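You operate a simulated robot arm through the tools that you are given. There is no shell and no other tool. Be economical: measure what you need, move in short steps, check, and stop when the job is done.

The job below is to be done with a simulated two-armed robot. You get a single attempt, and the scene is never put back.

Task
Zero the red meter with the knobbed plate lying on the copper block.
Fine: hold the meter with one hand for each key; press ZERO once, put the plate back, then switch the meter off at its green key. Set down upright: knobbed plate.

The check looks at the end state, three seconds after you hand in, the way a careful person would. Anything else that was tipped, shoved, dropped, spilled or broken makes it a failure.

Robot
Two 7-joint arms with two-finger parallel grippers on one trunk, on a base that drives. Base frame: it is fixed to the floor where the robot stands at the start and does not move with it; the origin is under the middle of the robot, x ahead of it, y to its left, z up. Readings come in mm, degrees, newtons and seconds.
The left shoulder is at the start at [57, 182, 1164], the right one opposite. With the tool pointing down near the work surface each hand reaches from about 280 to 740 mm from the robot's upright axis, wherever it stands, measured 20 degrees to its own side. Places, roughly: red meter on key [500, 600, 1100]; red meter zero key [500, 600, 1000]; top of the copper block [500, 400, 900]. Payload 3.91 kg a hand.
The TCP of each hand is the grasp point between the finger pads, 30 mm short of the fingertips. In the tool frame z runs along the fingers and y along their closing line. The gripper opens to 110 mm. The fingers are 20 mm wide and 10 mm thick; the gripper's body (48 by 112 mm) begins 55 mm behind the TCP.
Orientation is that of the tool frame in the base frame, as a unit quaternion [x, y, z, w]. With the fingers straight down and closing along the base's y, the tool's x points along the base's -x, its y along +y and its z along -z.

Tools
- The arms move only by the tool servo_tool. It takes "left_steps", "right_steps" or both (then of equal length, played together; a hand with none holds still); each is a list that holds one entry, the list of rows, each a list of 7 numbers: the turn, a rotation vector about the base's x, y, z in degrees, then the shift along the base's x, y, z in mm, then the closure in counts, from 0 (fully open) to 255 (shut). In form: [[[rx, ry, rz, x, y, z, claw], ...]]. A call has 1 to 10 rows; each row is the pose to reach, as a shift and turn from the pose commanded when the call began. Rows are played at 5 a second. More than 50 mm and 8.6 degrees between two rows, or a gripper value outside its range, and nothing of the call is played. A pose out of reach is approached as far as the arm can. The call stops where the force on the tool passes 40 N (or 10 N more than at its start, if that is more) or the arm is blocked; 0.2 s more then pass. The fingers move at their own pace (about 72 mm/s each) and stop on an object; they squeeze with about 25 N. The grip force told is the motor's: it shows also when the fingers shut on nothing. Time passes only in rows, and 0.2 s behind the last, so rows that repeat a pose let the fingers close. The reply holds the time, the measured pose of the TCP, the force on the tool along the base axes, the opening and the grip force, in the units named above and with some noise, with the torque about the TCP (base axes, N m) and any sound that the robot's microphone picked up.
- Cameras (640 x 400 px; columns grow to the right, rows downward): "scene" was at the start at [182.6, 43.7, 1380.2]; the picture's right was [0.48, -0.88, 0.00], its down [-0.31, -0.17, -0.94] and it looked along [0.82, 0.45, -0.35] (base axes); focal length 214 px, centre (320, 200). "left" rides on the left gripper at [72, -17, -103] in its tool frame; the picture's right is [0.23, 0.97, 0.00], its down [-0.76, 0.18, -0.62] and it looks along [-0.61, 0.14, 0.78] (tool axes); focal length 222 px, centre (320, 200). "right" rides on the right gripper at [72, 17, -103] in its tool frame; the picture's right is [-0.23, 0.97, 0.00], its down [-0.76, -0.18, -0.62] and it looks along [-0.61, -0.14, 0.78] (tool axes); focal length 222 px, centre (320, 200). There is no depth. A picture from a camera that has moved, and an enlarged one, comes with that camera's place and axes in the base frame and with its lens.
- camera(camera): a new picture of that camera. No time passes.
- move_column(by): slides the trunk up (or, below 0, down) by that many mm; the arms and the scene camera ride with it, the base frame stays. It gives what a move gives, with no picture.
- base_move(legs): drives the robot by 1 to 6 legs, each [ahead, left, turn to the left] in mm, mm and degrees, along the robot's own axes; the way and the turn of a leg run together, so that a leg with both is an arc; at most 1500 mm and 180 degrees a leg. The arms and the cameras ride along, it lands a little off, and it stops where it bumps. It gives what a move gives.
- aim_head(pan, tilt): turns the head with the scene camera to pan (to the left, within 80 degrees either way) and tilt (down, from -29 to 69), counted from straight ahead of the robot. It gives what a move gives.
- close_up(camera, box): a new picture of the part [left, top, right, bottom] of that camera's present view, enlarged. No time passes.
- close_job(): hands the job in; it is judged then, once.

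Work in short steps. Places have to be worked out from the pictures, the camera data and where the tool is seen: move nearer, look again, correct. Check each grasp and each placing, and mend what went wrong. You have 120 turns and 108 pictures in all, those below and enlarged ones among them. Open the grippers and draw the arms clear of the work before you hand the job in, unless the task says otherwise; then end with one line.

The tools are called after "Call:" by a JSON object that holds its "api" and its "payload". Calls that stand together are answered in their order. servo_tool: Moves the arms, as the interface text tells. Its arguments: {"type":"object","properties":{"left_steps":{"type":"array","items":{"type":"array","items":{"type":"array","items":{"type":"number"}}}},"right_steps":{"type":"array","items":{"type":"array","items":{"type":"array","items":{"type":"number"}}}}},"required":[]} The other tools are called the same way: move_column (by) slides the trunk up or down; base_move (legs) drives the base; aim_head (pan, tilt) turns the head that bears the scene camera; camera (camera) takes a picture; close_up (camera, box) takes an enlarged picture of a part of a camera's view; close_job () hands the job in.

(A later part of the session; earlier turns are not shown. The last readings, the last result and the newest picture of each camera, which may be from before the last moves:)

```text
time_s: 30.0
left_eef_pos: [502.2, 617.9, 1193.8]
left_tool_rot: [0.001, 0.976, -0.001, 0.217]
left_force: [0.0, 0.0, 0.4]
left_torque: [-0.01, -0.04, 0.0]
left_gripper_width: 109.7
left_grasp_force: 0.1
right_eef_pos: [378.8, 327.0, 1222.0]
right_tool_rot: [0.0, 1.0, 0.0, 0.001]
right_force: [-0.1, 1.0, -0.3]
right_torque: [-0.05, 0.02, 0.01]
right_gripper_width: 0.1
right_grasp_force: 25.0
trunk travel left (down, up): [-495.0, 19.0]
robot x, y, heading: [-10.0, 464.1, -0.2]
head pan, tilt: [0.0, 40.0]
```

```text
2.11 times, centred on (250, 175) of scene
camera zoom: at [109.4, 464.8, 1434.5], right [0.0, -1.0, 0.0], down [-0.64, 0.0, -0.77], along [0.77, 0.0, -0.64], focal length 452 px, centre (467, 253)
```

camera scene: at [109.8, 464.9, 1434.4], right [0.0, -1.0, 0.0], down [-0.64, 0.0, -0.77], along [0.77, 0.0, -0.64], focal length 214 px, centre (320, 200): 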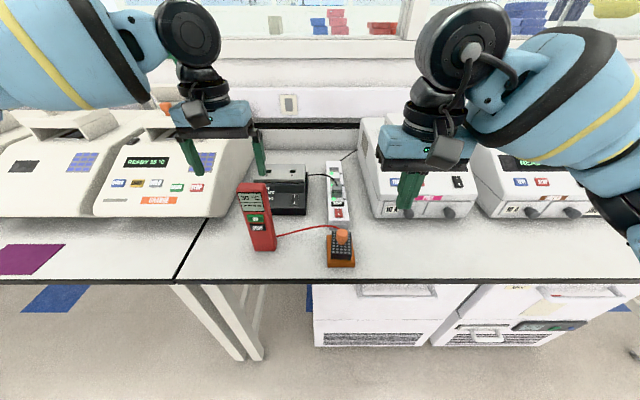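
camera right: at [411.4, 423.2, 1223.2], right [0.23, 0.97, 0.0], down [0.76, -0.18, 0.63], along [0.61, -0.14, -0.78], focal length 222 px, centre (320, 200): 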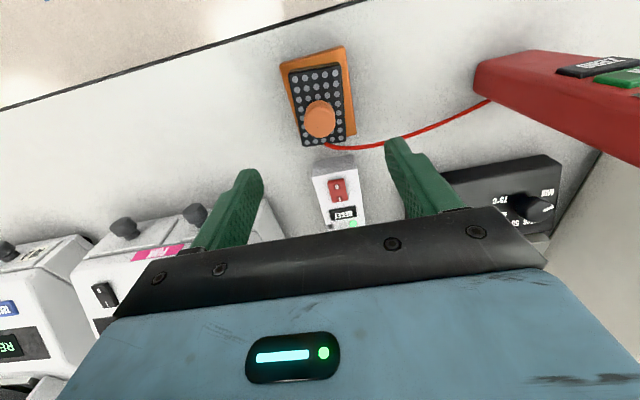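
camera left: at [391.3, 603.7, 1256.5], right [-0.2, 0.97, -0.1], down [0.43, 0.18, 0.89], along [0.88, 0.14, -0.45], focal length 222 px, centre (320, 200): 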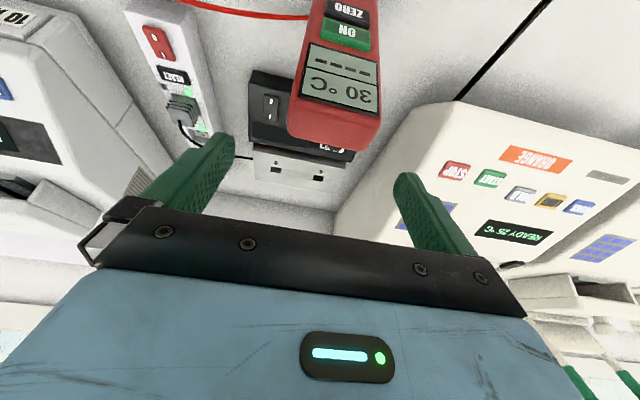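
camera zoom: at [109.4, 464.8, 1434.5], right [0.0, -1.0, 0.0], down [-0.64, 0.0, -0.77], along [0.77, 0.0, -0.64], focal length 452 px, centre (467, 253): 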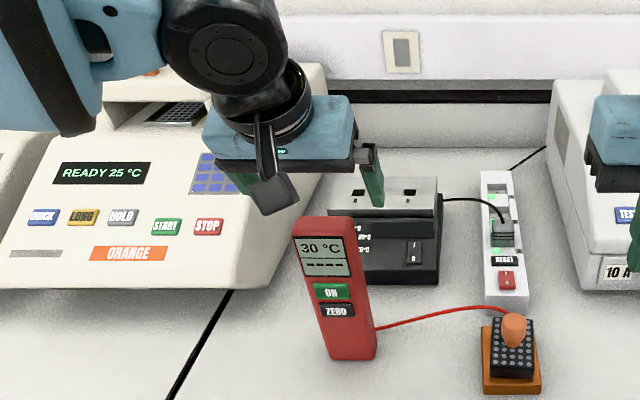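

Keys triangulate to x≈483, y≈623.5 with ON z≈1061 and ZERO z≈1030. I centre the left hand on y=623 and descend around the meter's top with open fingers.

Call:
{"api": "servo_tool", "payload": {"left_steps": [[[0, 0, 0, 0, 5, -20, 0], [0, 0, 0, 0, 5, -45, 0], [0, 0, 0, 0, 5, -70, 0], [0, 0, 0, 0, 5, -85, 0], [0, 0, 0, 0, 5, -85, 0]]]}}

Call:
{"api": "camera", "payload": {"camera": "left"}}

Call:
{"api": "close_up", "payload": {"camera": "scene", "box": [180, 110, 330, 270]}}

```text
time_s: 31.2
left_eef_pos: [501.7, 623.1, 1107.8]
left_tool_rot: [0.002, 0.976, -0.001, 0.217]
left_force: [-0.6, 0.0, 0.1]
left_torque: [0.01, 0.03, 0.02]
left_gripper_width: 109.9
left_grasp_force: 0.0
right_eef_pos: [378.3, 327.0, 1221.5]
right_tool_rot: [0.0, 1.0, 0.001, 0.002]
right_force: [-1.0, 0.2, -0.7]
right_torque: [0.05, -0.01, 0.04]
right_gripper_width: 0.1
right_grasp_force: 24.6
trunk travel left (down, up): [-495.0, 19.0]
robot x, y, heading: [-9.0, 468.2, -0.1]
head pan, tilt: [0.0, 40.0]
```

```text
70 pictures are left
camera left: at [392.3, 608.0, 1171.5], right [-0.2, 0.97, -0.1], down [0.43, 0.18, 0.89], along [0.88, 0.14, -0.45], focal length 222 px, centre (320, 200)
```

left: 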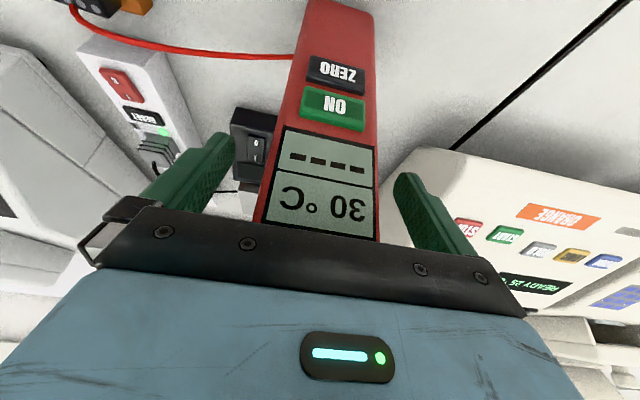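

```text
2.50 times, centred on (255, 190) of scene
camera zoom: at [109.6, 464.8, 1434.5], right [0.0, -1.0, 0.0], down [-0.64, 0.0, -0.77], along [0.77, 0.0, -0.64], focal length 536 px, centre (482, 225)
```

zoom: 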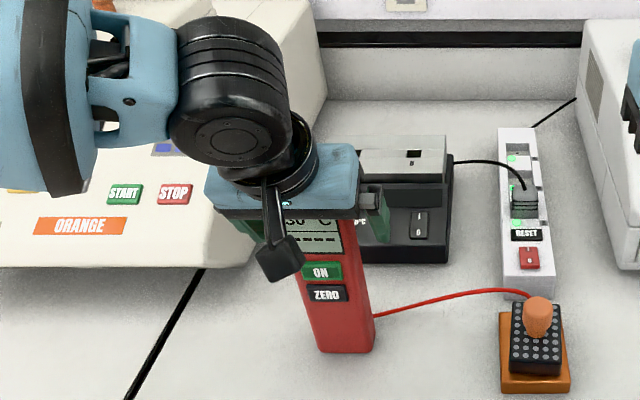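

The meter lies centred at y≈626 between the fingers. I shift 3 mm and close gently onto its sides.

Call:
{"api": "servo_tool", "payload": {"left_steps": [[[0, 0, 0, 0, 3, 0, 30], [0, 0, 0, 0, 3, 0, 70], [0, 0, 0, 0, 3, 0, 100], [0, 0, 0, 0, 3, 0, 120], [0, 0, 0, 0, 3, 0, 140], [0, 0, 0, 0, 3, 0, 160]]]}}

Call:
{"api": "camera", "payload": {"camera": "left"}}

```text
time_s: 32.6
left_eef_pos: [501.7, 626.8, 1108.0]
left_tool_rot: [0.001, 0.976, -0.001, 0.217]
left_force: [-0.1, 1.7, 0.5]
left_torque: [0.16, 0.03, -0.01]
left_gripper_width: 63.8
left_grasp_force: 25.1
right_eef_pos: [378.0, 326.4, 1222.4]
right_tool_rot: [0.0, 1.0, 0.0, 0.003]
right_force: [-0.2, 0.1, 0.2]
right_torque: [-0.01, 0.04, -0.02]
right_gripper_width: 0.0
right_grasp_force: 24.6
trunk travel left (down, up): [-495.0, 19.0]
robot x, y, heading: [-12.7, 465.3, -0.1]
head pan, tilt: [0.0, 40.0]
```

```text
68 pictures are left
camera left: at [392.3, 611.7, 1171.3], right [-0.2, 0.97, -0.1], down [0.43, 0.18, 0.89], along [0.88, 0.14, -0.45], focal length 222 px, centre (320, 200)
```

left: 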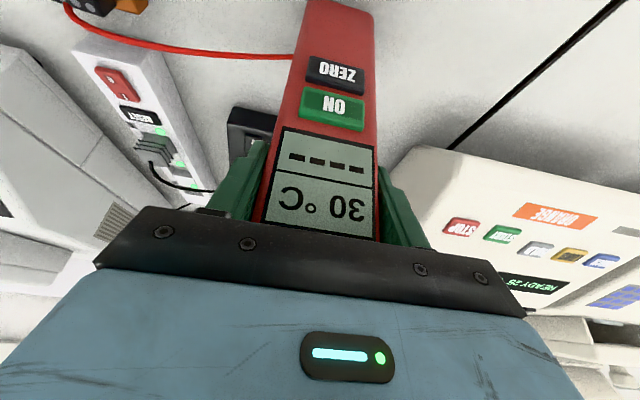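

The meter is held (64 mm, 25 N). Now I turn the closed right hand toward horizontal, yawed 20° left, while bringing it left and down in free air.

Call:
{"api": "servo_tool", "payload": {"right_steps": [[[1.4, -8, 1.4, 2, 17, -16, 255], [2.8, -16, 2.8, 4, 34, -32, 255], [4.2, -24, 4.2, 5, 51, -48, 255], [5.6, -32, 5.6, 6, 68, -64, 255], [7, -40, 7, 7, 85, -80, 255], [8.4, -48, 8.4, 8, 102, -96, 255], [9.8, -56, 9.8, 9, 119, -112, 255], [11.2, -64, 11.2, 10, 136, -128, 255], [12.6, -72, 12.6, 11, 153, -140, 255], [14, -80, 14, 12, 170, -155, 255]]]}}

Call:
{"api": "camera", "payload": {"camera": "scene"}}

Call:
{"api": "camera", "payload": {"camera": "left"}}

```text
time_s: 34.8
left_eef_pos: [501.9, 627.8, 1107.8]
left_tool_rot: [0.001, 0.976, -0.001, 0.217]
left_force: [-0.1, 0.8, 0.4]
left_torque: [0.11, 0.04, -0.02]
left_gripper_width: 63.8
left_grasp_force: 24.9
right_eef_pos: [391.7, 496.8, 1068.7]
right_tool_rot: [-0.112, 0.75, 0.111, 0.643]
right_force: [-0.4, 0.5, 0.6]
right_torque: [0.01, 0.01, -0.03]
right_gripper_width: 0.1
right_grasp_force: 25.4
trunk travel left (down, up): [-495.0, 19.0]
robot x, y, heading: [-14.6, 463.9, -0.2]
head pan, tilt: [0.0, 40.0]
```

```text
67 pictures are left
camera scene: at [109.3, 465.9, 1434.5], right [0.0, -1.0, 0.0], down [-0.64, 0.0, -0.77], along [0.77, 0.0, -0.64], focal length 214 px, centre (320, 200)
```

scene: 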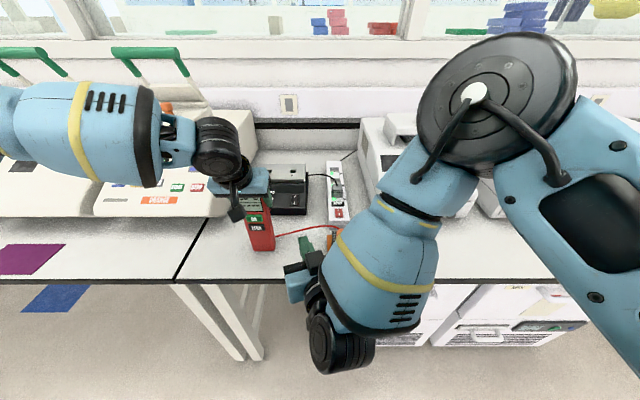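

```text
66 pictures are left
camera left: at [391.9, 612.5, 1171.3], right [-0.2, 0.97, -0.1], down [0.43, 0.18, 0.89], along [0.88, 0.14, -0.45], focal length 222 px, centre (320, 200)
```

left: 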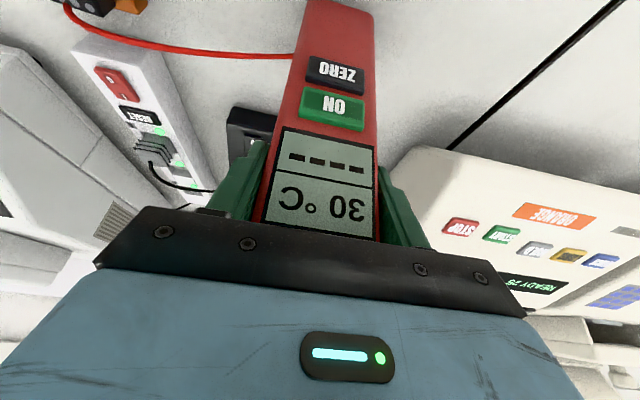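

The right hand now points forward and 9° down. I bring it in front of the ZERO key with about 30 mm to spare.

Call:
{"api": "servo_tool", "payload": {"right_steps": [[[0, 0, 0, 0, 20, -20, 255], [0, 0, 0, 5, 50, -41, 255], [0, 0, 0, 10, 85, -41, 255], [0, 0, 0, 20, 120, -41, 255], [0, 0, 0, 20, 120, -41, 255]]]}}

Call:
{"api": "camera", "payload": {"camera": "left"}}

Call:
{"api": "camera", "payload": {"camera": "right"}}

Call:
{"api": "close_up", "payload": {"camera": "scene", "box": [180, 130, 380, 330]}}

```text
time_s: 36.2
left_eef_pos: [501.8, 628.3, 1108.8]
left_tool_rot: [0.0, 0.976, 0.0, 0.217]
left_force: [-0.9, -1.0, 0.7]
left_torque: [-0.1, 0.09, -0.04]
left_gripper_width: 63.8
left_grasp_force: 25.4
right_eef_pos: [445.7, 586.6, 1035.1]
right_tool_rot: [-0.074, 0.753, 0.094, 0.648]
right_force: [0.4, -0.3, 0.7]
right_torque: [-0.02, 0.0, -0.01]
right_gripper_width: 0.0
right_grasp_force: 24.9
trunk travel left (down, up): [-495.0, 19.0]
robot x, y, heading: [-8.3, 462.4, -0.2]
head pan, tilt: [0.0, 40.0]
stopped in row 5 (right hand): the arm was blocked; the commanded pose is now the measured one
```

```text
65 pictures are left
camera left: at [392.3, 611.7, 1171.3], right [-0.2, 0.97, -0.1], down [0.43, 0.18, 0.89], along [0.88, 0.14, -0.45], focal length 222 px, centre (320, 200)
```

left: 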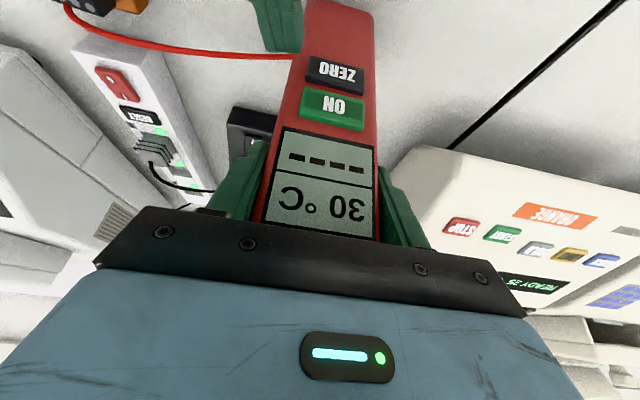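

```text
64 pictures are left
camera right: at [331.6, 578.2, 979.2], right [-0.19, 0.94, 0.27], down [-0.44, -0.33, 0.83], along [0.88, 0.04, 0.48], focal length 222 px, centre (320, 200)
```

right: 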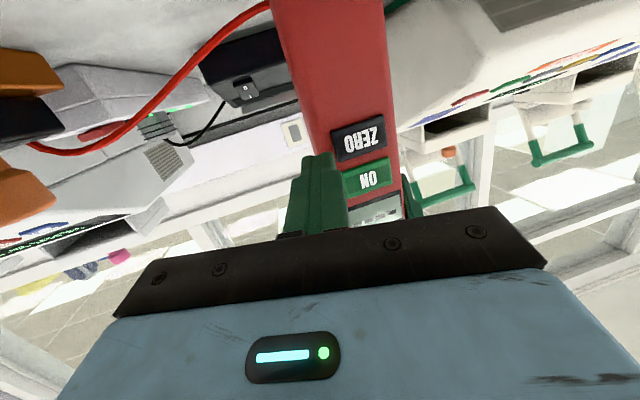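

```text
2.00 times, centred on (280, 230) of scene
camera zoom: at [109.8, 464.7, 1434.4], right [0.0, -1.0, 0.0], down [-0.64, 0.0, -0.77], along [0.77, 0.0, -0.64], focal length 429 px, centre (400, 140)
```

zoom: 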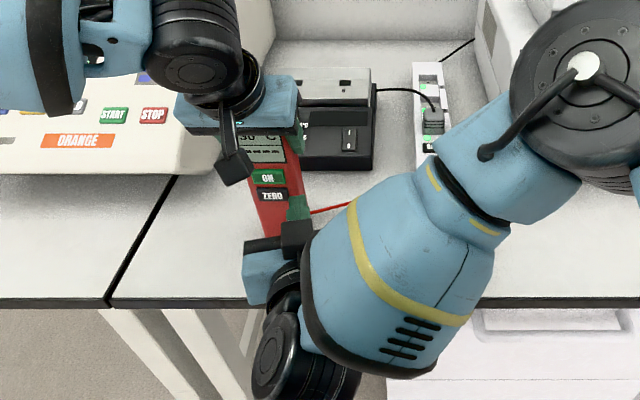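

The right arm was blocked in its own folded posture at (446, 587, 1035); it touches nothing on the bench. A stronger yaw suits it better, so I back off and turn it 30° further left so it comes from the right.

Call:
{"api": "servo_tool", "payload": {"right_steps": [[[0, 0, 0, -20, -10, 0, 255], [0, 0, 0, -30, -25, 0, 255], [0, 0, 8, -30, -20, 0, 255], [0, 0, 16, -28, -10, 0, 255], [0, 0, 24, -26, 0, -2, 255], [0, 0, 30, -24, 10, -4, 255], [0, 0, 30, -22, 22, -5, 255], [0, 0, 30, -22, 22, -5, 255]]]}}

Call:
{"api": "camera", "payload": {"camera": "left"}}

Call:
{"api": "camera", "payload": {"camera": "scene"}}

```text
time_s: 37.3
left_eef_pos: [501.9, 627.7, 1108.0]
left_tool_rot: [0.0, 0.976, 0.0, 0.217]
left_force: [-0.6, 0.7, 0.7]
left_torque: [0.06, 0.16, -0.06]
left_gripper_width: 64.0
left_grasp_force: 24.9
right_eef_pos: [406.0, 555.2, 1012.6]
right_tool_rot: [-0.103, 0.799, 0.162, 0.569]
right_force: [-1.0, -0.5, -0.1]
right_torque: [0.01, -0.02, 0.03]
right_gripper_width: 0.0
right_grasp_force: 24.8
right hand out of reach, approached as far as the arm can: row 4, 5
trunk travel left (down, up): [-495.0, 19.0]
robot x, y, heading: [-12.8, 467.8, -0.0]
head pan, tilt: [0.0, 40.0]
stopped in row 5 (right hand): the arm was blocked; the commanded pose is now the measured one
```

```text
62 pictures are left
camera left: at [392.3, 611.8, 1171.3], right [-0.2, 0.97, -0.1], down [0.43, 0.18, 0.89], along [0.88, 0.14, -0.45], focal length 222 px, centre (320, 200)
```

left: 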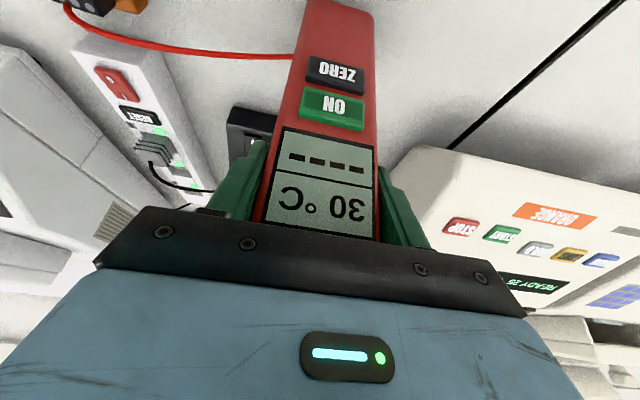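

```text
61 pictures are left
camera scene: at [109.7, 464.8, 1434.4], right [0.0, -1.0, 0.0], down [-0.64, 0.0, -0.77], along [0.77, 0.0, -0.64], focal length 214 px, centre (320, 200)
```

scene: 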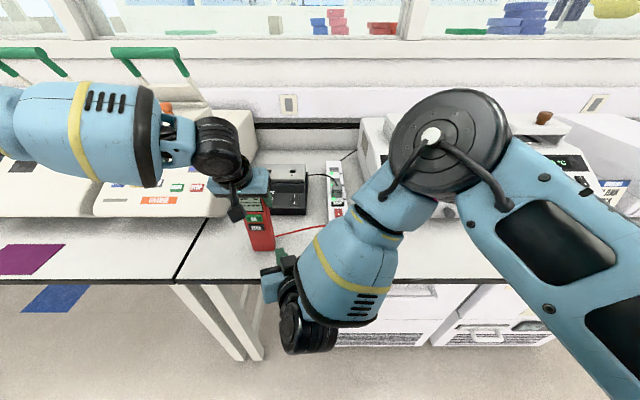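

The elbow-forward posture limits a level hand. I'll press instead with the hand sloping about 40° down and yawed 45°, the fingertip leading; first I back off and reorient in free air.

Call:
{"api": "servo_tool", "payload": {"right_steps": [[[0, 0, 0, -5, -20, 20, 255], [-3.9, 3, 5.2, -10, -35, 40, 255], [-7.8, 6, 10.4, -15, -45, 55, 255], [-11.7, 9, 15.6, -20, -50, 68, 255], [-15.6, 12, 20.8, -26, -55, 78, 255], [-19.3, 14.9, 25.8, -26, -55, 78, 255], [-19.3, 14.9, 25.8, -26, -55, 78, 255]]]}}

Call:
{"api": "camera", "payload": {"camera": "scene"}}

```text
time_s: 38.2
left_eef_pos: [502.0, 626.7, 1107.9]
left_tool_rot: [0.001, 0.976, 0.0, 0.217]
left_force: [0.6, 0.8, -0.6]
left_torque: [-0.08, -0.02, 0.01]
left_gripper_width: 64.2
left_grasp_force: 24.6
right_eef_pos: [367.5, 495.1, 992.1]
right_tool_rot: [-0.143, 0.887, 0.161, 0.409]
right_force: [0.5, -0.7, 0.2]
right_torque: [0.0, 0.0, -0.02]
right_gripper_width: 0.0
right_grasp_force: 25.1
right hand out of reach, approached as far as the arm can: row 3
trunk travel left (down, up): [-495.0, 19.0]
robot x, y, heading: [-10.4, 468.2, -0.2]
head pan, tilt: [0.0, 40.0]
stopped in row 4 (right hand): the arm was blocked; the commanded pose is now the measured one
```

```text
60 pictures are left
camera scene: at [109.9, 464.5, 1434.4], right [0.0, -1.0, 0.0], down [-0.64, 0.0, -0.77], along [0.77, 0.0, -0.64], focal length 214 px, centre (320, 200)
```

scene: 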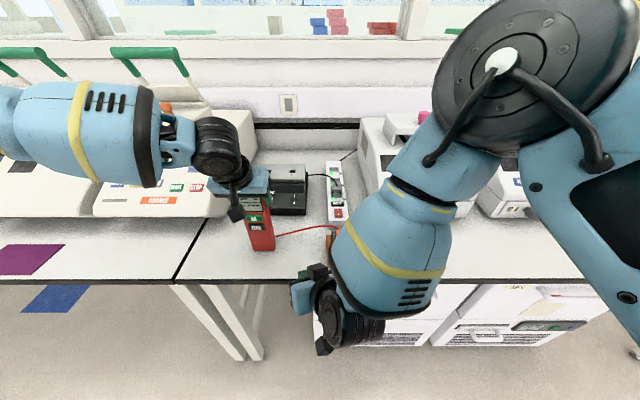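

The hand now slopes 38° down with 30° yaw, close to what I want. I move it forward and up toward the meter with 15° more yaw, which also unfolds the elbow.

Call:
{"api": "servo_tool", "payload": {"right_steps": [[[0, 0, 0, 15, 5, 10, 255], [0, 0, 0, 30, 15, 25, 255], [0, 0, 4, 45, 30, 40, 255], [0, 0, 8, 55, 50, 52, 255], [0, 0, 12, 60, 70, 58, 255], [0, 0, 15, 62, 85, 60, 255], [0, 0, 15, 62, 85, 60, 255]]]}}

Call:
{"api": "camera", "payload": {"camera": "scene"}}

Call:
{"api": "camera", "payload": {"camera": "left"}}

```text
time_s: 39.8
left_eef_pos: [502.0, 626.3, 1108.9]
left_tool_rot: [0.001, 0.976, -0.001, 0.218]
left_force: [-0.3, 0.2, 0.0]
left_torque: [-0.02, -0.01, 0.02]
left_gripper_width: 63.9
left_grasp_force: 25.2
right_eef_pos: [428.9, 580.7, 1051.8]
right_tool_rot: [-0.259, 0.861, 0.213, 0.383]
right_force: [-0.1, 0.0, -0.4]
right_torque: [0.0, -0.01, 0.01]
right_gripper_width: 0.0
right_grasp_force: 24.8
trunk travel left (down, up): [-495.0, 19.0]
robot x, y, heading: [-10.5, 464.1, 0.1]
head pan, tilt: [0.0, 40.0]
```

```text
59 pictures are left
camera scene: at [110.0, 464.6, 1434.4], right [0.0, -1.0, 0.0], down [-0.64, 0.0, -0.77], along [0.77, 0.0, -0.64], focal length 214 px, centre (320, 200)
```

scene: 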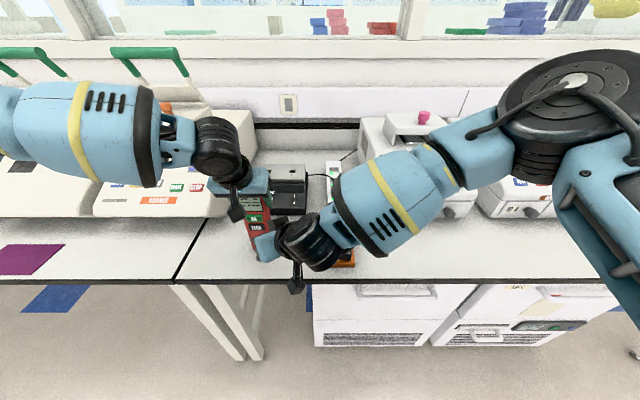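

```text
58 pictures are left
camera left: at [392.6, 611.3, 1171.4], right [-0.2, 0.97, -0.1], down [0.43, 0.18, 0.89], along [0.88, 0.14, -0.45], focal length 222 px, centre (320, 200)
```

left: 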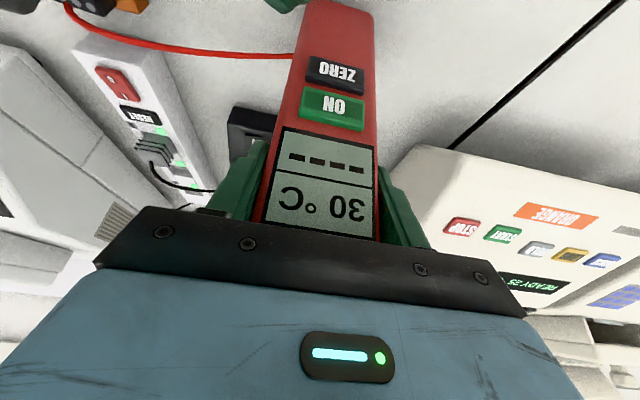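

Good posture now. I line the fingertip up in front of ZERO, about 20 mm short of it.

Call:
{"api": "servo_tool", "payload": {"right_steps": [[[0, 0, 0, 0, 10, -5, 255], [0, 0, 0, 2, 20, -10, 255], [0, 0, 0, 4, 29, -10, 255], [0, 0, 0, 4, 29, -10, 255]]]}}

Call:
{"api": "close_up", "payload": {"camera": "left", "box": [240, 0, 440, 125]}}

Call:
{"api": "camera", "payload": {"camera": "right"}}

Call:
{"api": "close_up", "payload": {"camera": "scene", "box": [200, 160, 340, 300]}}

```text
time_s: 40.8
left_eef_pos: [502.2, 626.6, 1107.7]
left_tool_rot: [0.001, 0.976, 0.0, 0.217]
left_force: [-0.2, -0.1, -0.3]
left_torque: [0.05, 0.05, 0.01]
left_gripper_width: 63.8
left_grasp_force: 24.9
right_eef_pos: [432.8, 610.3, 1041.1]
right_tool_rot: [-0.259, 0.86, 0.214, 0.383]
right_force: [0.2, -0.1, 0.2]
right_torque: [-0.02, -0.01, -0.01]
right_gripper_width: 0.0
right_grasp_force: 24.9
trunk travel left (down, up): [-495.0, 19.0]
robot x, y, heading: [-12.6, 462.6, -0.2]
head pan, tilt: [0.0, 40.0]
```

```text
3.20 times, centred on (340, 62) of left
camera zoom: at [392.7, 611.2, 1171.4], right [-0.2, 0.97, -0.1], down [0.43, 0.18, 0.89], along [0.88, 0.14, -0.45], focal length 711 px, centre (256, 640)
```

zoom: 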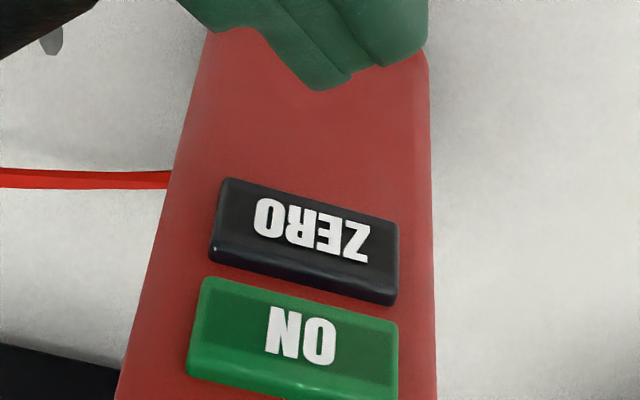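

```text
56 pictures are left
camera right: at [324.8, 543.5, 1051.4], right [-0.46, 0.82, 0.34], down [0.2, -0.27, 0.94], along [0.86, 0.51, -0.04], focal length 222 px, centre (320, 200)
```

right: 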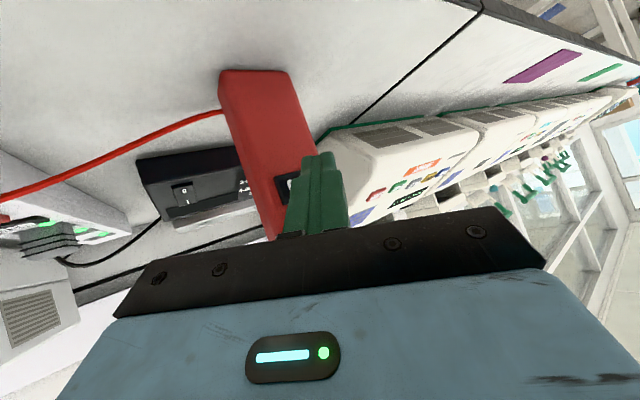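

```text
2.86 times, centred on (270, 230) of scene
camera zoom: at [110.0, 464.4, 1434.4], right [0.0, -1.0, 0.0], down [-0.64, 0.0, -0.77], along [0.77, 0.0, -0.64], focal length 613 px, centre (463, 114)
```

zoom: 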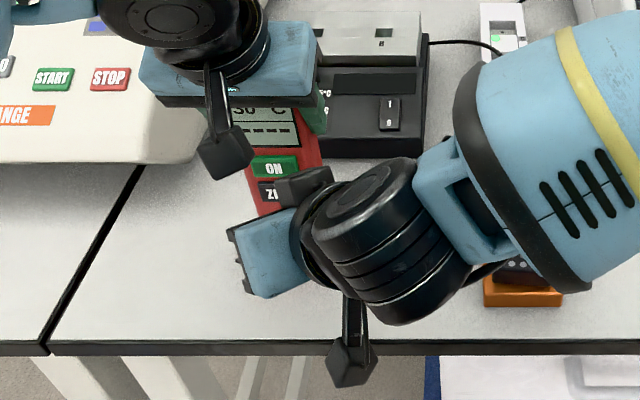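

The fingertip's leading corner sits at about (461, 622, 1024), 20-odd mm in front of ZERO (z 1017–1042). I raise it 3 mm and advance to near contact.

Call:
{"api": "servo_tool", "payload": {"right_steps": [[[0, 0, 0, 6, 1, 3, 255], [0, 0, 0, 12, 2, 3, 255], [0, 0, 0, 16, 2, 3, 255], [0, 0, 0, 18, 2, 3, 255], [0, 0, 0, 18, 2, 3, 255]]]}}

Call:
{"api": "close_up", "payload": {"camera": "left", "box": [240, 0, 440, 125]}}

```text
time_s: 42.0
left_eef_pos: [502.8, 627.1, 1107.4]
left_tool_rot: [0.0, 0.976, 0.001, 0.217]
left_force: [-1.3, 0.3, -0.2]
left_torque: [0.01, 0.0, -0.01]
left_gripper_width: 64.2
left_grasp_force: 25.2
right_eef_pos: [451.2, 612.4, 1044.5]
right_tool_rot: [-0.26, 0.86, 0.214, 0.383]
right_force: [-0.9, -0.1, 0.3]
right_torque: [-0.04, 0.0, 0.01]
right_gripper_width: 0.1
right_grasp_force: 24.5
trunk travel left (down, up): [-495.0, 19.0]
robot x, y, heading: [-10.0, 463.0, 0.1]
head pan, tilt: [0.0, 40.0]
```

```text
3.20 times, centred on (340, 62) of left
camera zoom: at [392.6, 611.4, 1171.4], right [-0.2, 0.97, -0.1], down [0.43, 0.18, 0.89], along [0.88, 0.14, -0.45], focal length 711 px, centre (256, 640)
```

zoom: 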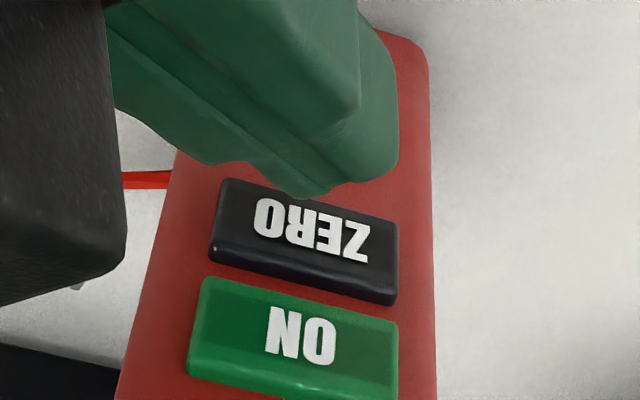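

The fingertip is about to meet ZERO near its centre. I advance in 2 mm steps and watch force, sound and display.

Call:
{"api": "servo_tool", "payload": {"right_steps": [[[0, 0, 0, 2, 0, 0, 255], [0, 0, 0, 4, 0, 0, 255], [0, 0, 0, 5, 0, 0, 255]]]}}

Call:
{"api": "camera", "payload": {"camera": "left"}}

```text
time_s: 42.8
left_eef_pos: [502.4, 626.5, 1107.6]
left_tool_rot: [0.001, 0.976, -0.001, 0.218]
left_force: [0.1, 1.1, -0.2]
left_torque: [0.0, 0.02, 0.02]
left_gripper_width: 64.0
left_grasp_force: 24.3
right_eef_pos: [455.6, 612.7, 1044.3]
right_tool_rot: [-0.259, 0.861, 0.213, 0.383]
right_force: [0.2, -0.3, -0.4]
right_torque: [0.01, -0.02, -0.03]
right_gripper_width: 0.0
right_grasp_force: 25.0
trunk travel left (down, up): [-495.0, 19.0]
robot x, y, heading: [-10.4, 468.6, -0.2]
head pan, tilt: [0.0, 40.0]
```

```text
53 pictures are left
camera left: at [392.7, 611.2, 1171.4], right [-0.2, 0.97, -0.1], down [0.43, 0.18, 0.89], along [0.88, 0.14, -0.45], focal length 222 px, centre (320, 200)
```

left: 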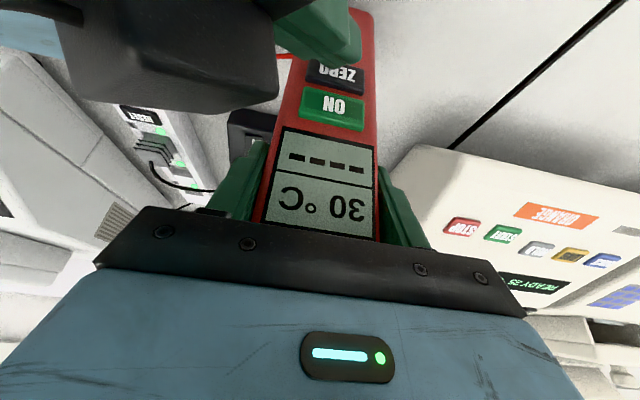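

No contact yet. Onward in small steps.

Call:
{"api": "servo_tool", "payload": {"right_steps": [[[0, 0, 0, 1.5, 0, 0, 255], [0, 0, 0, 3, 0, 0, 255], [0, 0, 0, 4, 0, 0, 255]]]}}

Call:
{"api": "close_up", "payload": {"camera": "left", "box": [240, 0, 440, 125]}}

```text
time_s: 43.6
left_eef_pos: [502.7, 626.3, 1109.7]
left_tool_rot: [0.001, 0.976, 0.0, 0.217]
left_force: [0.7, 0.1, -0.2]
left_torque: [-0.01, -0.09, 0.03]
left_gripper_width: 63.9
left_grasp_force: 25.0
right_eef_pos: [458.9, 613.0, 1044.1]
right_tool_rot: [-0.26, 0.86, 0.214, 0.383]
right_force: [0.3, -0.4, -0.2]
right_torque: [0.0, 0.01, 0.02]
right_gripper_width: 0.0
right_grasp_force: 24.8
trunk travel left (down, up): [-495.0, 19.0]
robot x, y, heading: [-13.2, 469.6, -0.0]
head pan, tilt: [0.0, 40.0]
heard: click
```

```text
3.20 times, centred on (340, 62) of left
camera zoom: at [392.8, 611.4, 1171.4], right [-0.2, 0.97, -0.1], down [0.43, 0.18, 0.89], along [0.88, 0.14, -0.45], focal length 711 px, centre (256, 640)
```

zoom: 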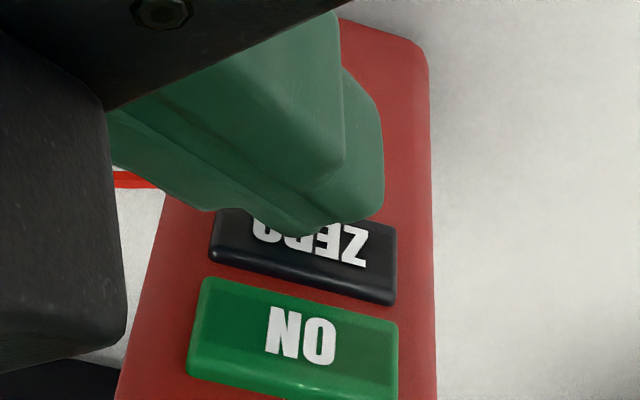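

A click was heard, so the key has registered. I withdraw straight back and read the display.

Call:
{"api": "servo_tool", "payload": {"right_steps": [[[0, 0, 0, -5, 0, 0, 255], [0, 0, 0, -14, -2, 0, 255], [0, 0, 0, -26, -12, 4, 255], [0, 0, 0, -35, -30, 8, 255]]]}}

Call:
{"api": "camera", "payload": {"camera": "left"}}

```text
time_s: 44.6
left_eef_pos: [503.7, 626.8, 1108.7]
left_tool_rot: [0.002, 0.976, -0.001, 0.218]
left_force: [-1.3, 0.1, -0.7]
left_torque: [0.03, 0.0, -0.03]
left_gripper_width: 64.0
left_grasp_force: 25.1
right_eef_pos: [425.7, 583.0, 1050.9]
right_tool_rot: [-0.26, 0.86, 0.214, 0.383]
right_force: [-0.2, -0.1, -0.1]
right_torque: [-0.01, 0.03, 0.0]
right_gripper_width: 0.0
right_grasp_force: 25.2
trunk travel left (down, up): [-495.0, 19.0]
robot x, y, heading: [-11.0, 463.2, 0.1]
head pan, tilt: [0.0, 40.0]
```

```text
51 pictures are left
camera left: at [392.6, 610.6, 1171.5], right [-0.2, 0.97, -0.1], down [0.43, 0.18, 0.89], along [0.88, 0.14, -0.45], focal length 222 px, centre (320, 200)
```

left: 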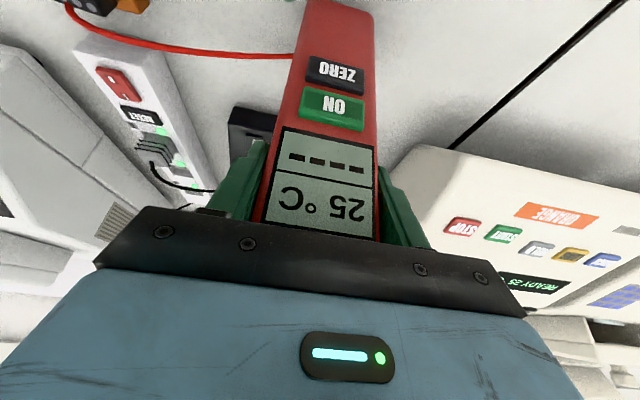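

The display went from 30 °C to 25 °C, so ZERO took. The left hand keeps its hold while the right hand turns back to straight-down above the knobbed plate.

Call:
{"api": "servo_tool", "payload": {"right_steps": [[[0, 0, 0, -5, -35, 15, 255], [0, 0, 0, -10, -70, 35, 255], [-3.2, 5.8, -3.9, -5, -105, 60, 255], [-6.4, 11.5, -7.8, 5, -120, 75, 255], [-9.6, 17.3, -11.7, 15, -130, 90, 255], [-12.9, 23.1, -15.7, 25, -140, 100, 230], [-16.1, 28.8, -19.6, 35, -150, 108, 180], [-19.3, 34.6, -23.5, 45, -160, 110, 120], [-22.5, 40.3, -27.4, 52, -170, 112, 60], [-25.7, 46.1, -31.3, 59, -176, 115, 60]]]}}

Call:
{"api": "camera", "payload": {"camera": "scene"}}

Call:
{"api": "camera", "payload": {"camera": "right"}}

```text
time_s: 46.8
left_eef_pos: [502.8, 626.8, 1108.5]
left_tool_rot: [0.001, 0.976, -0.001, 0.217]
left_force: [-0.1, 0.2, 0.6]
left_torque: [-0.01, 0.01, 0.02]
left_gripper_width: 63.8
left_grasp_force: 25.3
right_eef_pos: [483.9, 407.3, 1164.6]
right_tool_rot: [0.0, 1.0, 0.0, -0.002]
right_force: [0.0, 0.1, 0.4]
right_torque: [0.03, 0.05, -0.02]
right_gripper_width: 84.4
right_grasp_force: 0.1
trunk travel left (down, up): [-495.0, 19.0]
robot x, y, heading: [-8.9, 468.9, -0.4]
head pan, tilt: [0.0, 40.0]
```

```text
50 pictures are left
camera scene: at [110.4, 465.0, 1434.4], right [0.0, -1.0, 0.0], down [-0.64, 0.0, -0.77], along [0.77, 0.0, -0.64], focal length 214 px, centre (320, 200)
```

scene: 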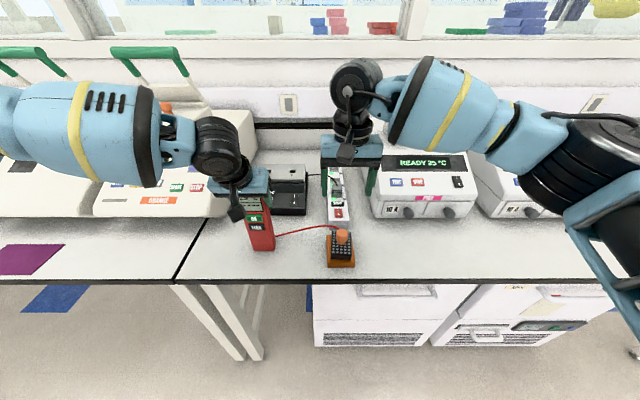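

```text
49 pictures are left
camera right: at [411.1, 423.0, 1268.2], right [0.23, 0.97, 0.0], down [0.76, -0.18, 0.62], along [0.6, -0.14, -0.78], focal length 222 px, centre (320, 200)
```

right: 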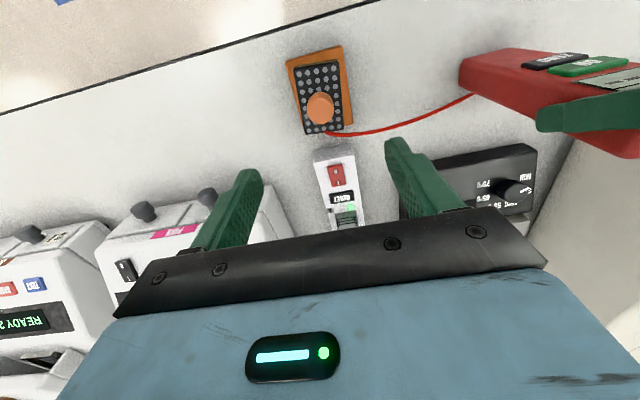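

Straight above the plate again. I descend to the release pose (485, 406, 1005), the fingers part-open.

Call:
{"api": "servo_tool", "payload": {"right_steps": [[[0, 0, 0, 1, -1, -45, 60], [0, 0, 0, 1, -1, -90, 60], [0, 0, 0, 1, -1, -125, 60], [0, 0, 0, 1, -1, -150, 60], [0, 0, 0, 1, -1, -159, 60], [0, 0, 0, 1, -1, -159, 60]]]}}

Call:
{"api": "camera", "payload": {"camera": "right"}}

```text
time_s: 48.2
left_eef_pos: [502.6, 626.9, 1108.3]
left_tool_rot: [0.001, 0.976, 0.0, 0.218]
left_force: [-0.4, 0.0, 1.9]
left_torque: [0.02, 0.04, 0.0]
left_gripper_width: 63.8
left_grasp_force: 25.0
right_eef_pos: [484.8, 405.2, 1005.9]
right_tool_rot: [0.0, 1.0, 0.001, -0.001]
right_force: [0.4, 0.5, 0.3]
right_torque: [0.01, 0.0, 0.02]
right_gripper_width: 84.0
right_grasp_force: 0.0
trunk travel left (down, up): [-495.0, 19.0]
robot x, y, heading: [-12.5, 462.9, -0.3]
head pan, tilt: [0.0, 40.0]
```

```text
48 pictures are left
camera right: at [412.1, 421.4, 1109.0], right [0.23, 0.97, 0.0], down [0.76, -0.18, 0.62], along [0.61, -0.14, -0.78], focal length 222 px, centre (320, 200)
```

right: 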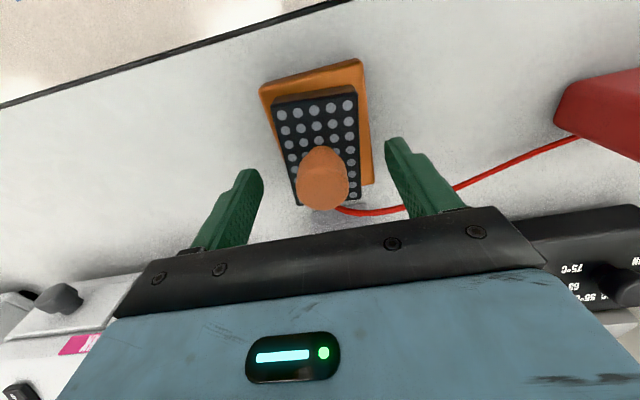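

The knob sits right between the fingers, as before. I close and lift.

Call:
{"api": "servo_tool", "payload": {"right_steps": [[[0, 0, 0, 0, 0, 0, 130], [0, 0, 0, 0, 0, 0, 190], [0, 0, 0, 0, 0, 0, 255], [0, 0, 0, 0, 0, 0, 255], [0, 0, 0, 0, 0, 10, 255], [0, 0, 0, 0, 0, 25, 255], [0, 0, 0, 0, 0, 35, 255]]]}}

Call:
{"api": "camera", "payload": {"camera": "right"}}

Call:
{"api": "camera", "payload": {"camera": "left"}}

```text
time_s: 49.8
left_eef_pos: [502.7, 626.5, 1107.8]
left_tool_rot: [0.002, 0.976, -0.001, 0.218]
left_force: [-0.3, 0.1, -0.1]
left_torque: [-0.03, 0.02, -0.01]
left_gripper_width: 63.8
left_grasp_force: 24.6
right_eef_pos: [484.4, 406.7, 1043.1]
right_tool_rot: [0.001, 1.0, 0.001, 0.0]
right_force: [0.0, -0.2, -1.1]
right_torque: [-0.03, -0.01, 0.01]
right_gripper_width: 31.1
right_grasp_force: 25.2
trunk travel left (down, up): [-495.0, 19.0]
robot x, y, heading: [-10.2, 469.0, -0.0]
head pan, tilt: [0.0, 40.0]
```

```text
47 pictures are left
camera right: at [410.8, 421.7, 1145.6], right [0.23, 0.97, 0.0], down [0.76, -0.18, 0.62], along [0.61, -0.14, -0.78], focal length 222 px, centre (320, 200)
```

right: 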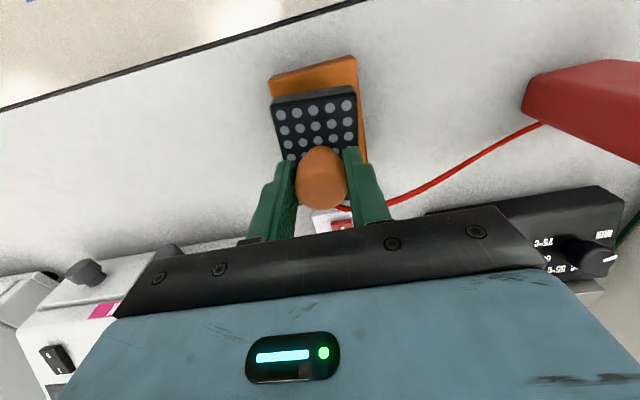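

```text
46 pictures are left
camera left: at [392.7, 611.4, 1171.4], right [-0.2, 0.97, -0.1], down [0.43, 0.18, 0.89], along [0.88, 0.14, -0.45], focal length 222 px, centre (320, 200)
```

left: 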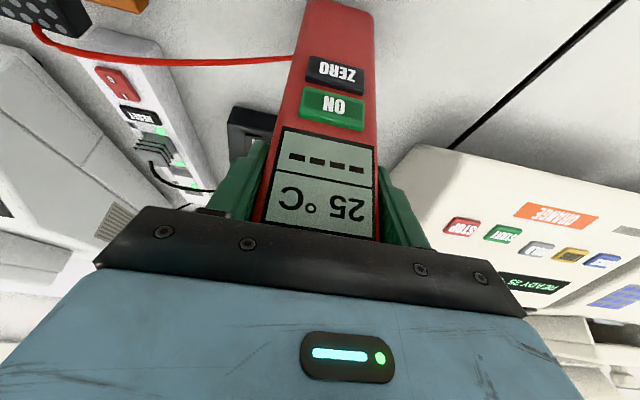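

Lifted level, and the zero holds at 25 °C. I carry the plate back to its original place at (476.5, 208).

Call:
{"api": "servo_tool", "payload": {"right_steps": [[[0, 0, 0, -1, -30, 5, 255], [0, 0, 0, -3, -70, 5, 255], [0, 0, 0, -5, -110, 0, 255], [0, 0, 0, -6, -150, 0, 255], [0, 0, 0, -8, -180, -10, 255], [0, 0, 0, -8, -198.5, -20, 255], [0, 0, 0, -8, -198.5, -40, 255], [0, 0, 0, -8, -198.5, -40, 255]]]}}

Call:
{"api": "close_up", "payload": {"camera": "scene", "box": [300, 140, 500, 280]}}

```text
time_s: 51.6
left_eef_pos: [502.0, 627.8, 1108.7]
left_tool_rot: [0.001, 0.976, 0.0, 0.217]
left_force: [0.0, -0.8, 0.1]
left_torque: [0.01, 0.0, -0.01]
left_gripper_width: 63.7
left_grasp_force: 24.8
right_eef_pos: [477.4, 207.0, 1002.2]
right_tool_rot: [0.001, 1.0, 0.0, -0.001]
right_force: [0.0, -0.4, -1.2]
right_torque: [-0.03, -0.01, 0.0]
right_gripper_width: 31.2
right_grasp_force: 25.5
trunk travel left (down, up): [-495.0, 19.0]
robot x, y, heading: [-9.4, 464.8, -0.1]
head pan, tilt: [0.0, 40.0]
```

```text
2.86 times, centred on (400, 210) of scene
camera zoom: at [110.2, 464.6, 1434.4], right [0.0, -1.0, 0.0], down [-0.64, 0.0, -0.77], along [0.77, 0.0, -0.64], focal length 613 px, centre (91, 171)
```

zoom: 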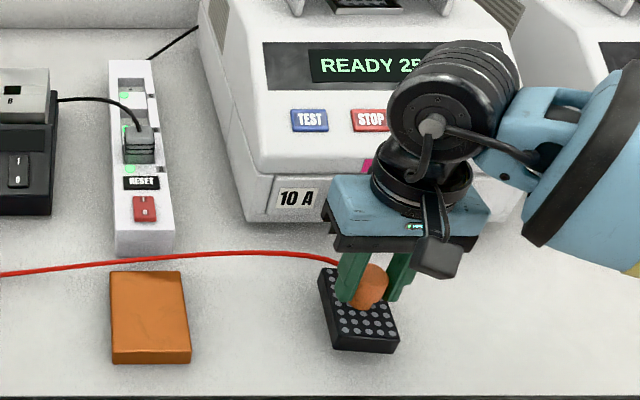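

The plate hovers over its old spot. I lower it gently to the bench, release, and rise.

Call:
{"api": "servo_tool", "payload": {"right_steps": [[[0, 0, 0, 0, 0.5, -6, 255], [0, 0, 0, 0, 0.5, -11, 255], [0, 0, 0, 0, 0.5, -14, 255], [0, 0, 0, 0, 0.5, -15.5, 255], [0, 0, 0, 0, 0.5, -16.5, 255], [0, 0, 0, 0, 0.5, -16.5, 255]]]}}

```text
time_s: 53.0
left_eef_pos: [503.0, 628.1, 1107.5]
left_tool_rot: [0.001, 0.976, 0.0, 0.217]
left_force: [-0.1, 0.5, 0.4]
left_torque: [0.0, 0.06, -0.01]
left_gripper_width: 64.1
left_grasp_force: 25.0
right_eef_pos: [477.0, 208.7, 984.4]
right_tool_rot: [0.0, 1.0, 0.0, -0.001]
right_force: [-0.3, 0.6, -0.7]
right_torque: [-0.02, -0.02, 0.02]
right_gripper_width: 31.2
right_grasp_force: 24.9
trunk travel left (down, up): [-495.0, 19.0]
robot x, y, heading: [-11.0, 467.8, -0.0]
head pan, tilt: [0.0, 40.0]
```

No contact yet; I go down a few more millimetres in 1 mm steps.

Call:
{"api": "servo_tool", "payload": {"right_steps": [[[0, 0, 0, 0, 0, -1, 255], [0, 0, 0, 0, 0, -2, 255], [0, 0, 0, 0, 0, -2, 255]]]}}

```text
time_s: 53.8
left_eef_pos: [502.2, 626.5, 1108.7]
left_tool_rot: [0.002, 0.976, -0.001, 0.217]
left_force: [-0.2, -0.7, -0.7]
left_torque: [-0.03, 0.03, 0.03]
left_gripper_width: 64.0
left_grasp_force: 24.7
right_eef_pos: [476.1, 207.5, 984.4]
right_tool_rot: [0.0, 1.0, -0.001, 0.0]
right_force: [-0.8, -0.2, 3.5]
right_torque: [-0.03, 0.25, 0.02]
right_gripper_width: 31.2
right_grasp_force: 24.5
trunk travel left (down, up): [-495.0, 19.0]
robot x, y, heading: [-10.5, 467.5, -0.1]
head pan, tilt: [0.0, 40.0]
```

Contact is felt (3.5 N up). I release and rise.

Call:
{"api": "servo_tool", "payload": {"right_steps": [[[0, 0, 0, 0, 0, 0, 200], [0, 0, 0, 0, 0, 0, 120], [0, 0, 0, 0, 0, 0, 60], [0, 0, 0, 0, 0, 0, 60], [0, 0, 0, 0, 0, 30, 60], [0, 0, 0, 0, 0, 75, 60], [0, 0, 0, 0, 0, 120, 60], [0, 0, 0, 0, 0, 165, 60]]]}}

Call:
{"api": "close_up", "payload": {"camera": "scene", "box": [220, 150, 440, 290]}}

Call:
{"api": "camera", "payload": {"camera": "right"}}

```text
time_s: 55.6
left_eef_pos: [502.2, 628.4, 1108.2]
left_tool_rot: [0.001, 0.976, 0.0, 0.217]
left_force: [-0.1, -0.7, -0.3]
left_torque: [0.01, 0.02, 0.03]
left_gripper_width: 64.0
left_grasp_force: 25.1
right_eef_pos: [477.6, 207.8, 1149.3]
right_tool_rot: [0.001, 1.0, 0.0, -0.001]
right_force: [1.0, 0.4, -0.1]
right_torque: [0.03, 0.0, -0.04]
right_gripper_width: 84.0
right_grasp_force: 0.0
trunk travel left (down, up): [-495.0, 19.0]
robot x, y, heading: [-11.3, 463.1, -0.4]
head pan, tilt: [0.0, 40.0]
```

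```text
2.86 times, centred on (330, 220) of scene
camera zoom: at [109.7, 465.1, 1434.5], right [0.0, -1.0, 0.0], down [-0.64, 0.0, -0.77], along [0.77, 0.0, -0.64], focal length 613 px, centre (291, 143)
```

zoom: 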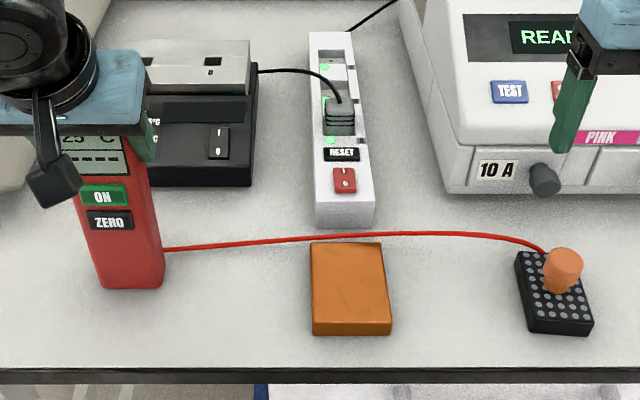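

```text
43 pictures are left
camera right: at [404.5, 223.3, 1251.7], right [0.23, 0.97, 0.0], down [0.76, -0.18, 0.62], along [0.61, -0.14, -0.78], focal length 222 px, centre (320, 200)
```

right: 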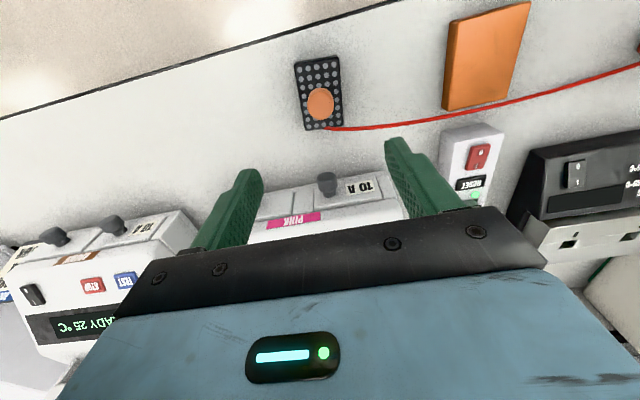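

The plate is back on its old spot, upright. For the green key, the same hand slope would come too close to the left wrist camera, so I turn the right hand to about 65° yaw, 35° down, staging at (430, 480, 1130).

Call:
{"api": "servo_tool", "payload": {"right_steps": [[[3.1, -4.9, 6, -5, 27, 0, 60], [6.2, -9.8, 12, -10, 54, 0, 120], [9.3, -14.6, 17.9, -15, 81, 0, 180], [12.4, -19.5, 23.9, -20, 108, -2, 255], [15.6, -24.4, 29.9, -25, 135, -5, 255], [18.7, -29.3, 35.8, -30, 162, -8, 255], [21.8, -34.2, 41.8, -35, 189, -11, 255], [24.9, -39, 47.8, -39, 216, -14, 255], [28, -43.9, 53.7, -43, 243, -17, 255], [31.1, -48.8, 59.7, -47, 272, -19, 255]]]}}

Call:
{"api": "camera", "payload": {"camera": "scene"}}

```text
time_s: 57.8
left_eef_pos: [502.7, 626.5, 1108.3]
left_tool_rot: [0.001, 0.976, -0.001, 0.218]
left_force: [0.1, 0.5, -0.1]
left_torque: [-0.01, -0.01, -0.01]
left_gripper_width: 63.9
left_grasp_force: 25.1
right_eef_pos: [427.7, 479.8, 1131.1]
right_tool_rot: [-0.476, 0.749, 0.248, 0.39]
right_force: [0.0, 0.8, 0.1]
right_torque: [0.0, -0.01, 0.03]
right_gripper_width: 0.2
right_grasp_force: 24.6
trunk travel left (down, up): [-495.0, 19.0]
robot x, y, heading: [-13.5, 464.9, -0.2]
head pan, tilt: [0.0, 40.0]
```

```text
42 pictures are left
camera scene: at [110.1, 464.9, 1434.4], right [0.0, -1.0, 0.0], down [-0.64, 0.0, -0.77], along [0.77, 0.0, -0.64], focal length 214 px, centre (320, 200)
```

scene: 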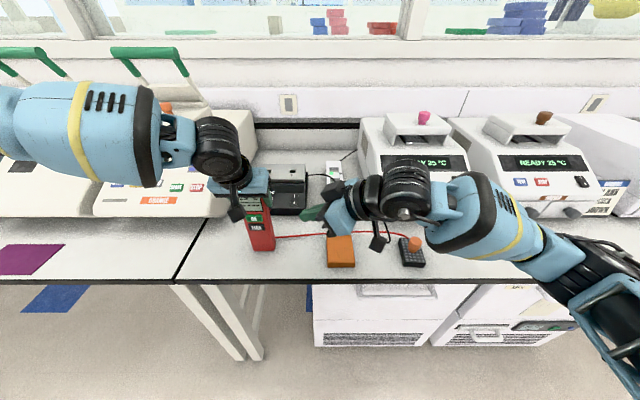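

The arm is in an easy posture. I bring the tip in front of the green key, about 23 mm short.

Call:
{"api": "servo_tool", "payload": {"right_steps": [[[0, 0, 0, 0, 10, -30, 255], [0, 0, 0, 4, 35, -59, 255], [0, 0, 0, 8, 70, -59, 255], [0, 0, 0, 12, 100, -59, 255], [0, 0, 0, 12, 120, -59, 255], [0, 0, 0, 12, 120, -59, 255]]]}}

Call:
{"api": "camera", "payload": {"camera": "left"}}

Call:
{"api": "close_up", "payload": {"camera": "scene", "box": [200, 140, 340, 270]}}

```text
time_s: 59.2
left_eef_pos: [502.7, 627.0, 1108.7]
left_tool_rot: [0.001, 0.976, -0.001, 0.217]
left_force: [0.4, 1.1, -0.7]
left_torque: [0.03, 0.01, -0.02]
left_gripper_width: 64.1
left_grasp_force: 24.8
right_eef_pos: [440.4, 600.1, 1069.0]
right_tool_rot: [-0.476, 0.749, 0.248, 0.389]
right_force: [-0.3, -0.5, 0.8]
right_torque: [0.0, 0.0, 0.0]
right_gripper_width: 0.0
right_grasp_force: 24.7
trunk travel left (down, up): [-495.0, 19.0]
robot x, y, heading: [-13.0, 467.4, -0.1]
head pan, tilt: [0.0, 40.0]
```

```text
41 pictures are left
camera left: at [392.7, 611.0, 1171.4], right [-0.2, 0.97, -0.1], down [0.43, 0.18, 0.89], along [0.88, 0.14, -0.45], focal length 222 px, centre (320, 200)
```

left: 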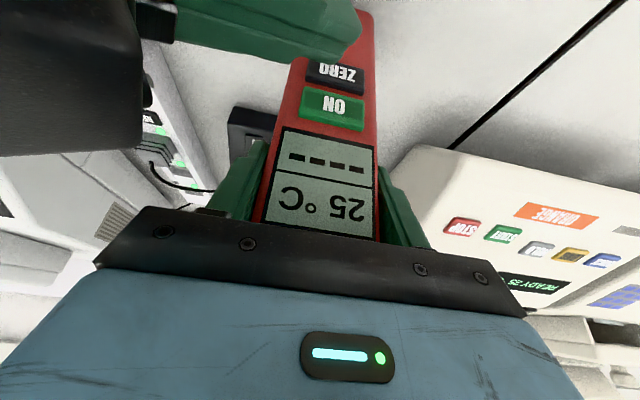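

```text
3.08 times, centred on (270, 205) of scene
camera zoom: at [110.1, 464.2, 1434.4], right [0.0, -1.0, 0.0], down [-0.64, 0.0, -0.77], along [0.77, 0.0, -0.64], focal length 660 px, centre (474, 185)
```

zoom: 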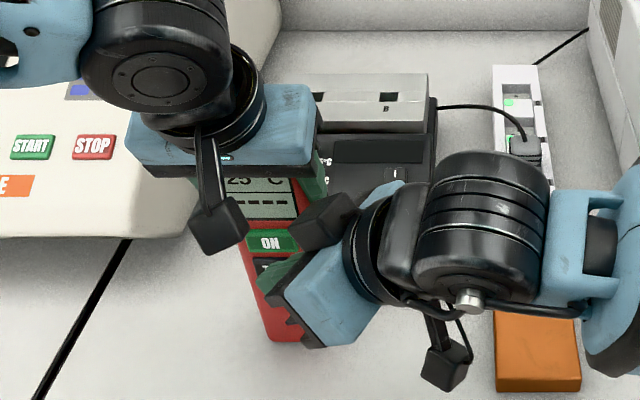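

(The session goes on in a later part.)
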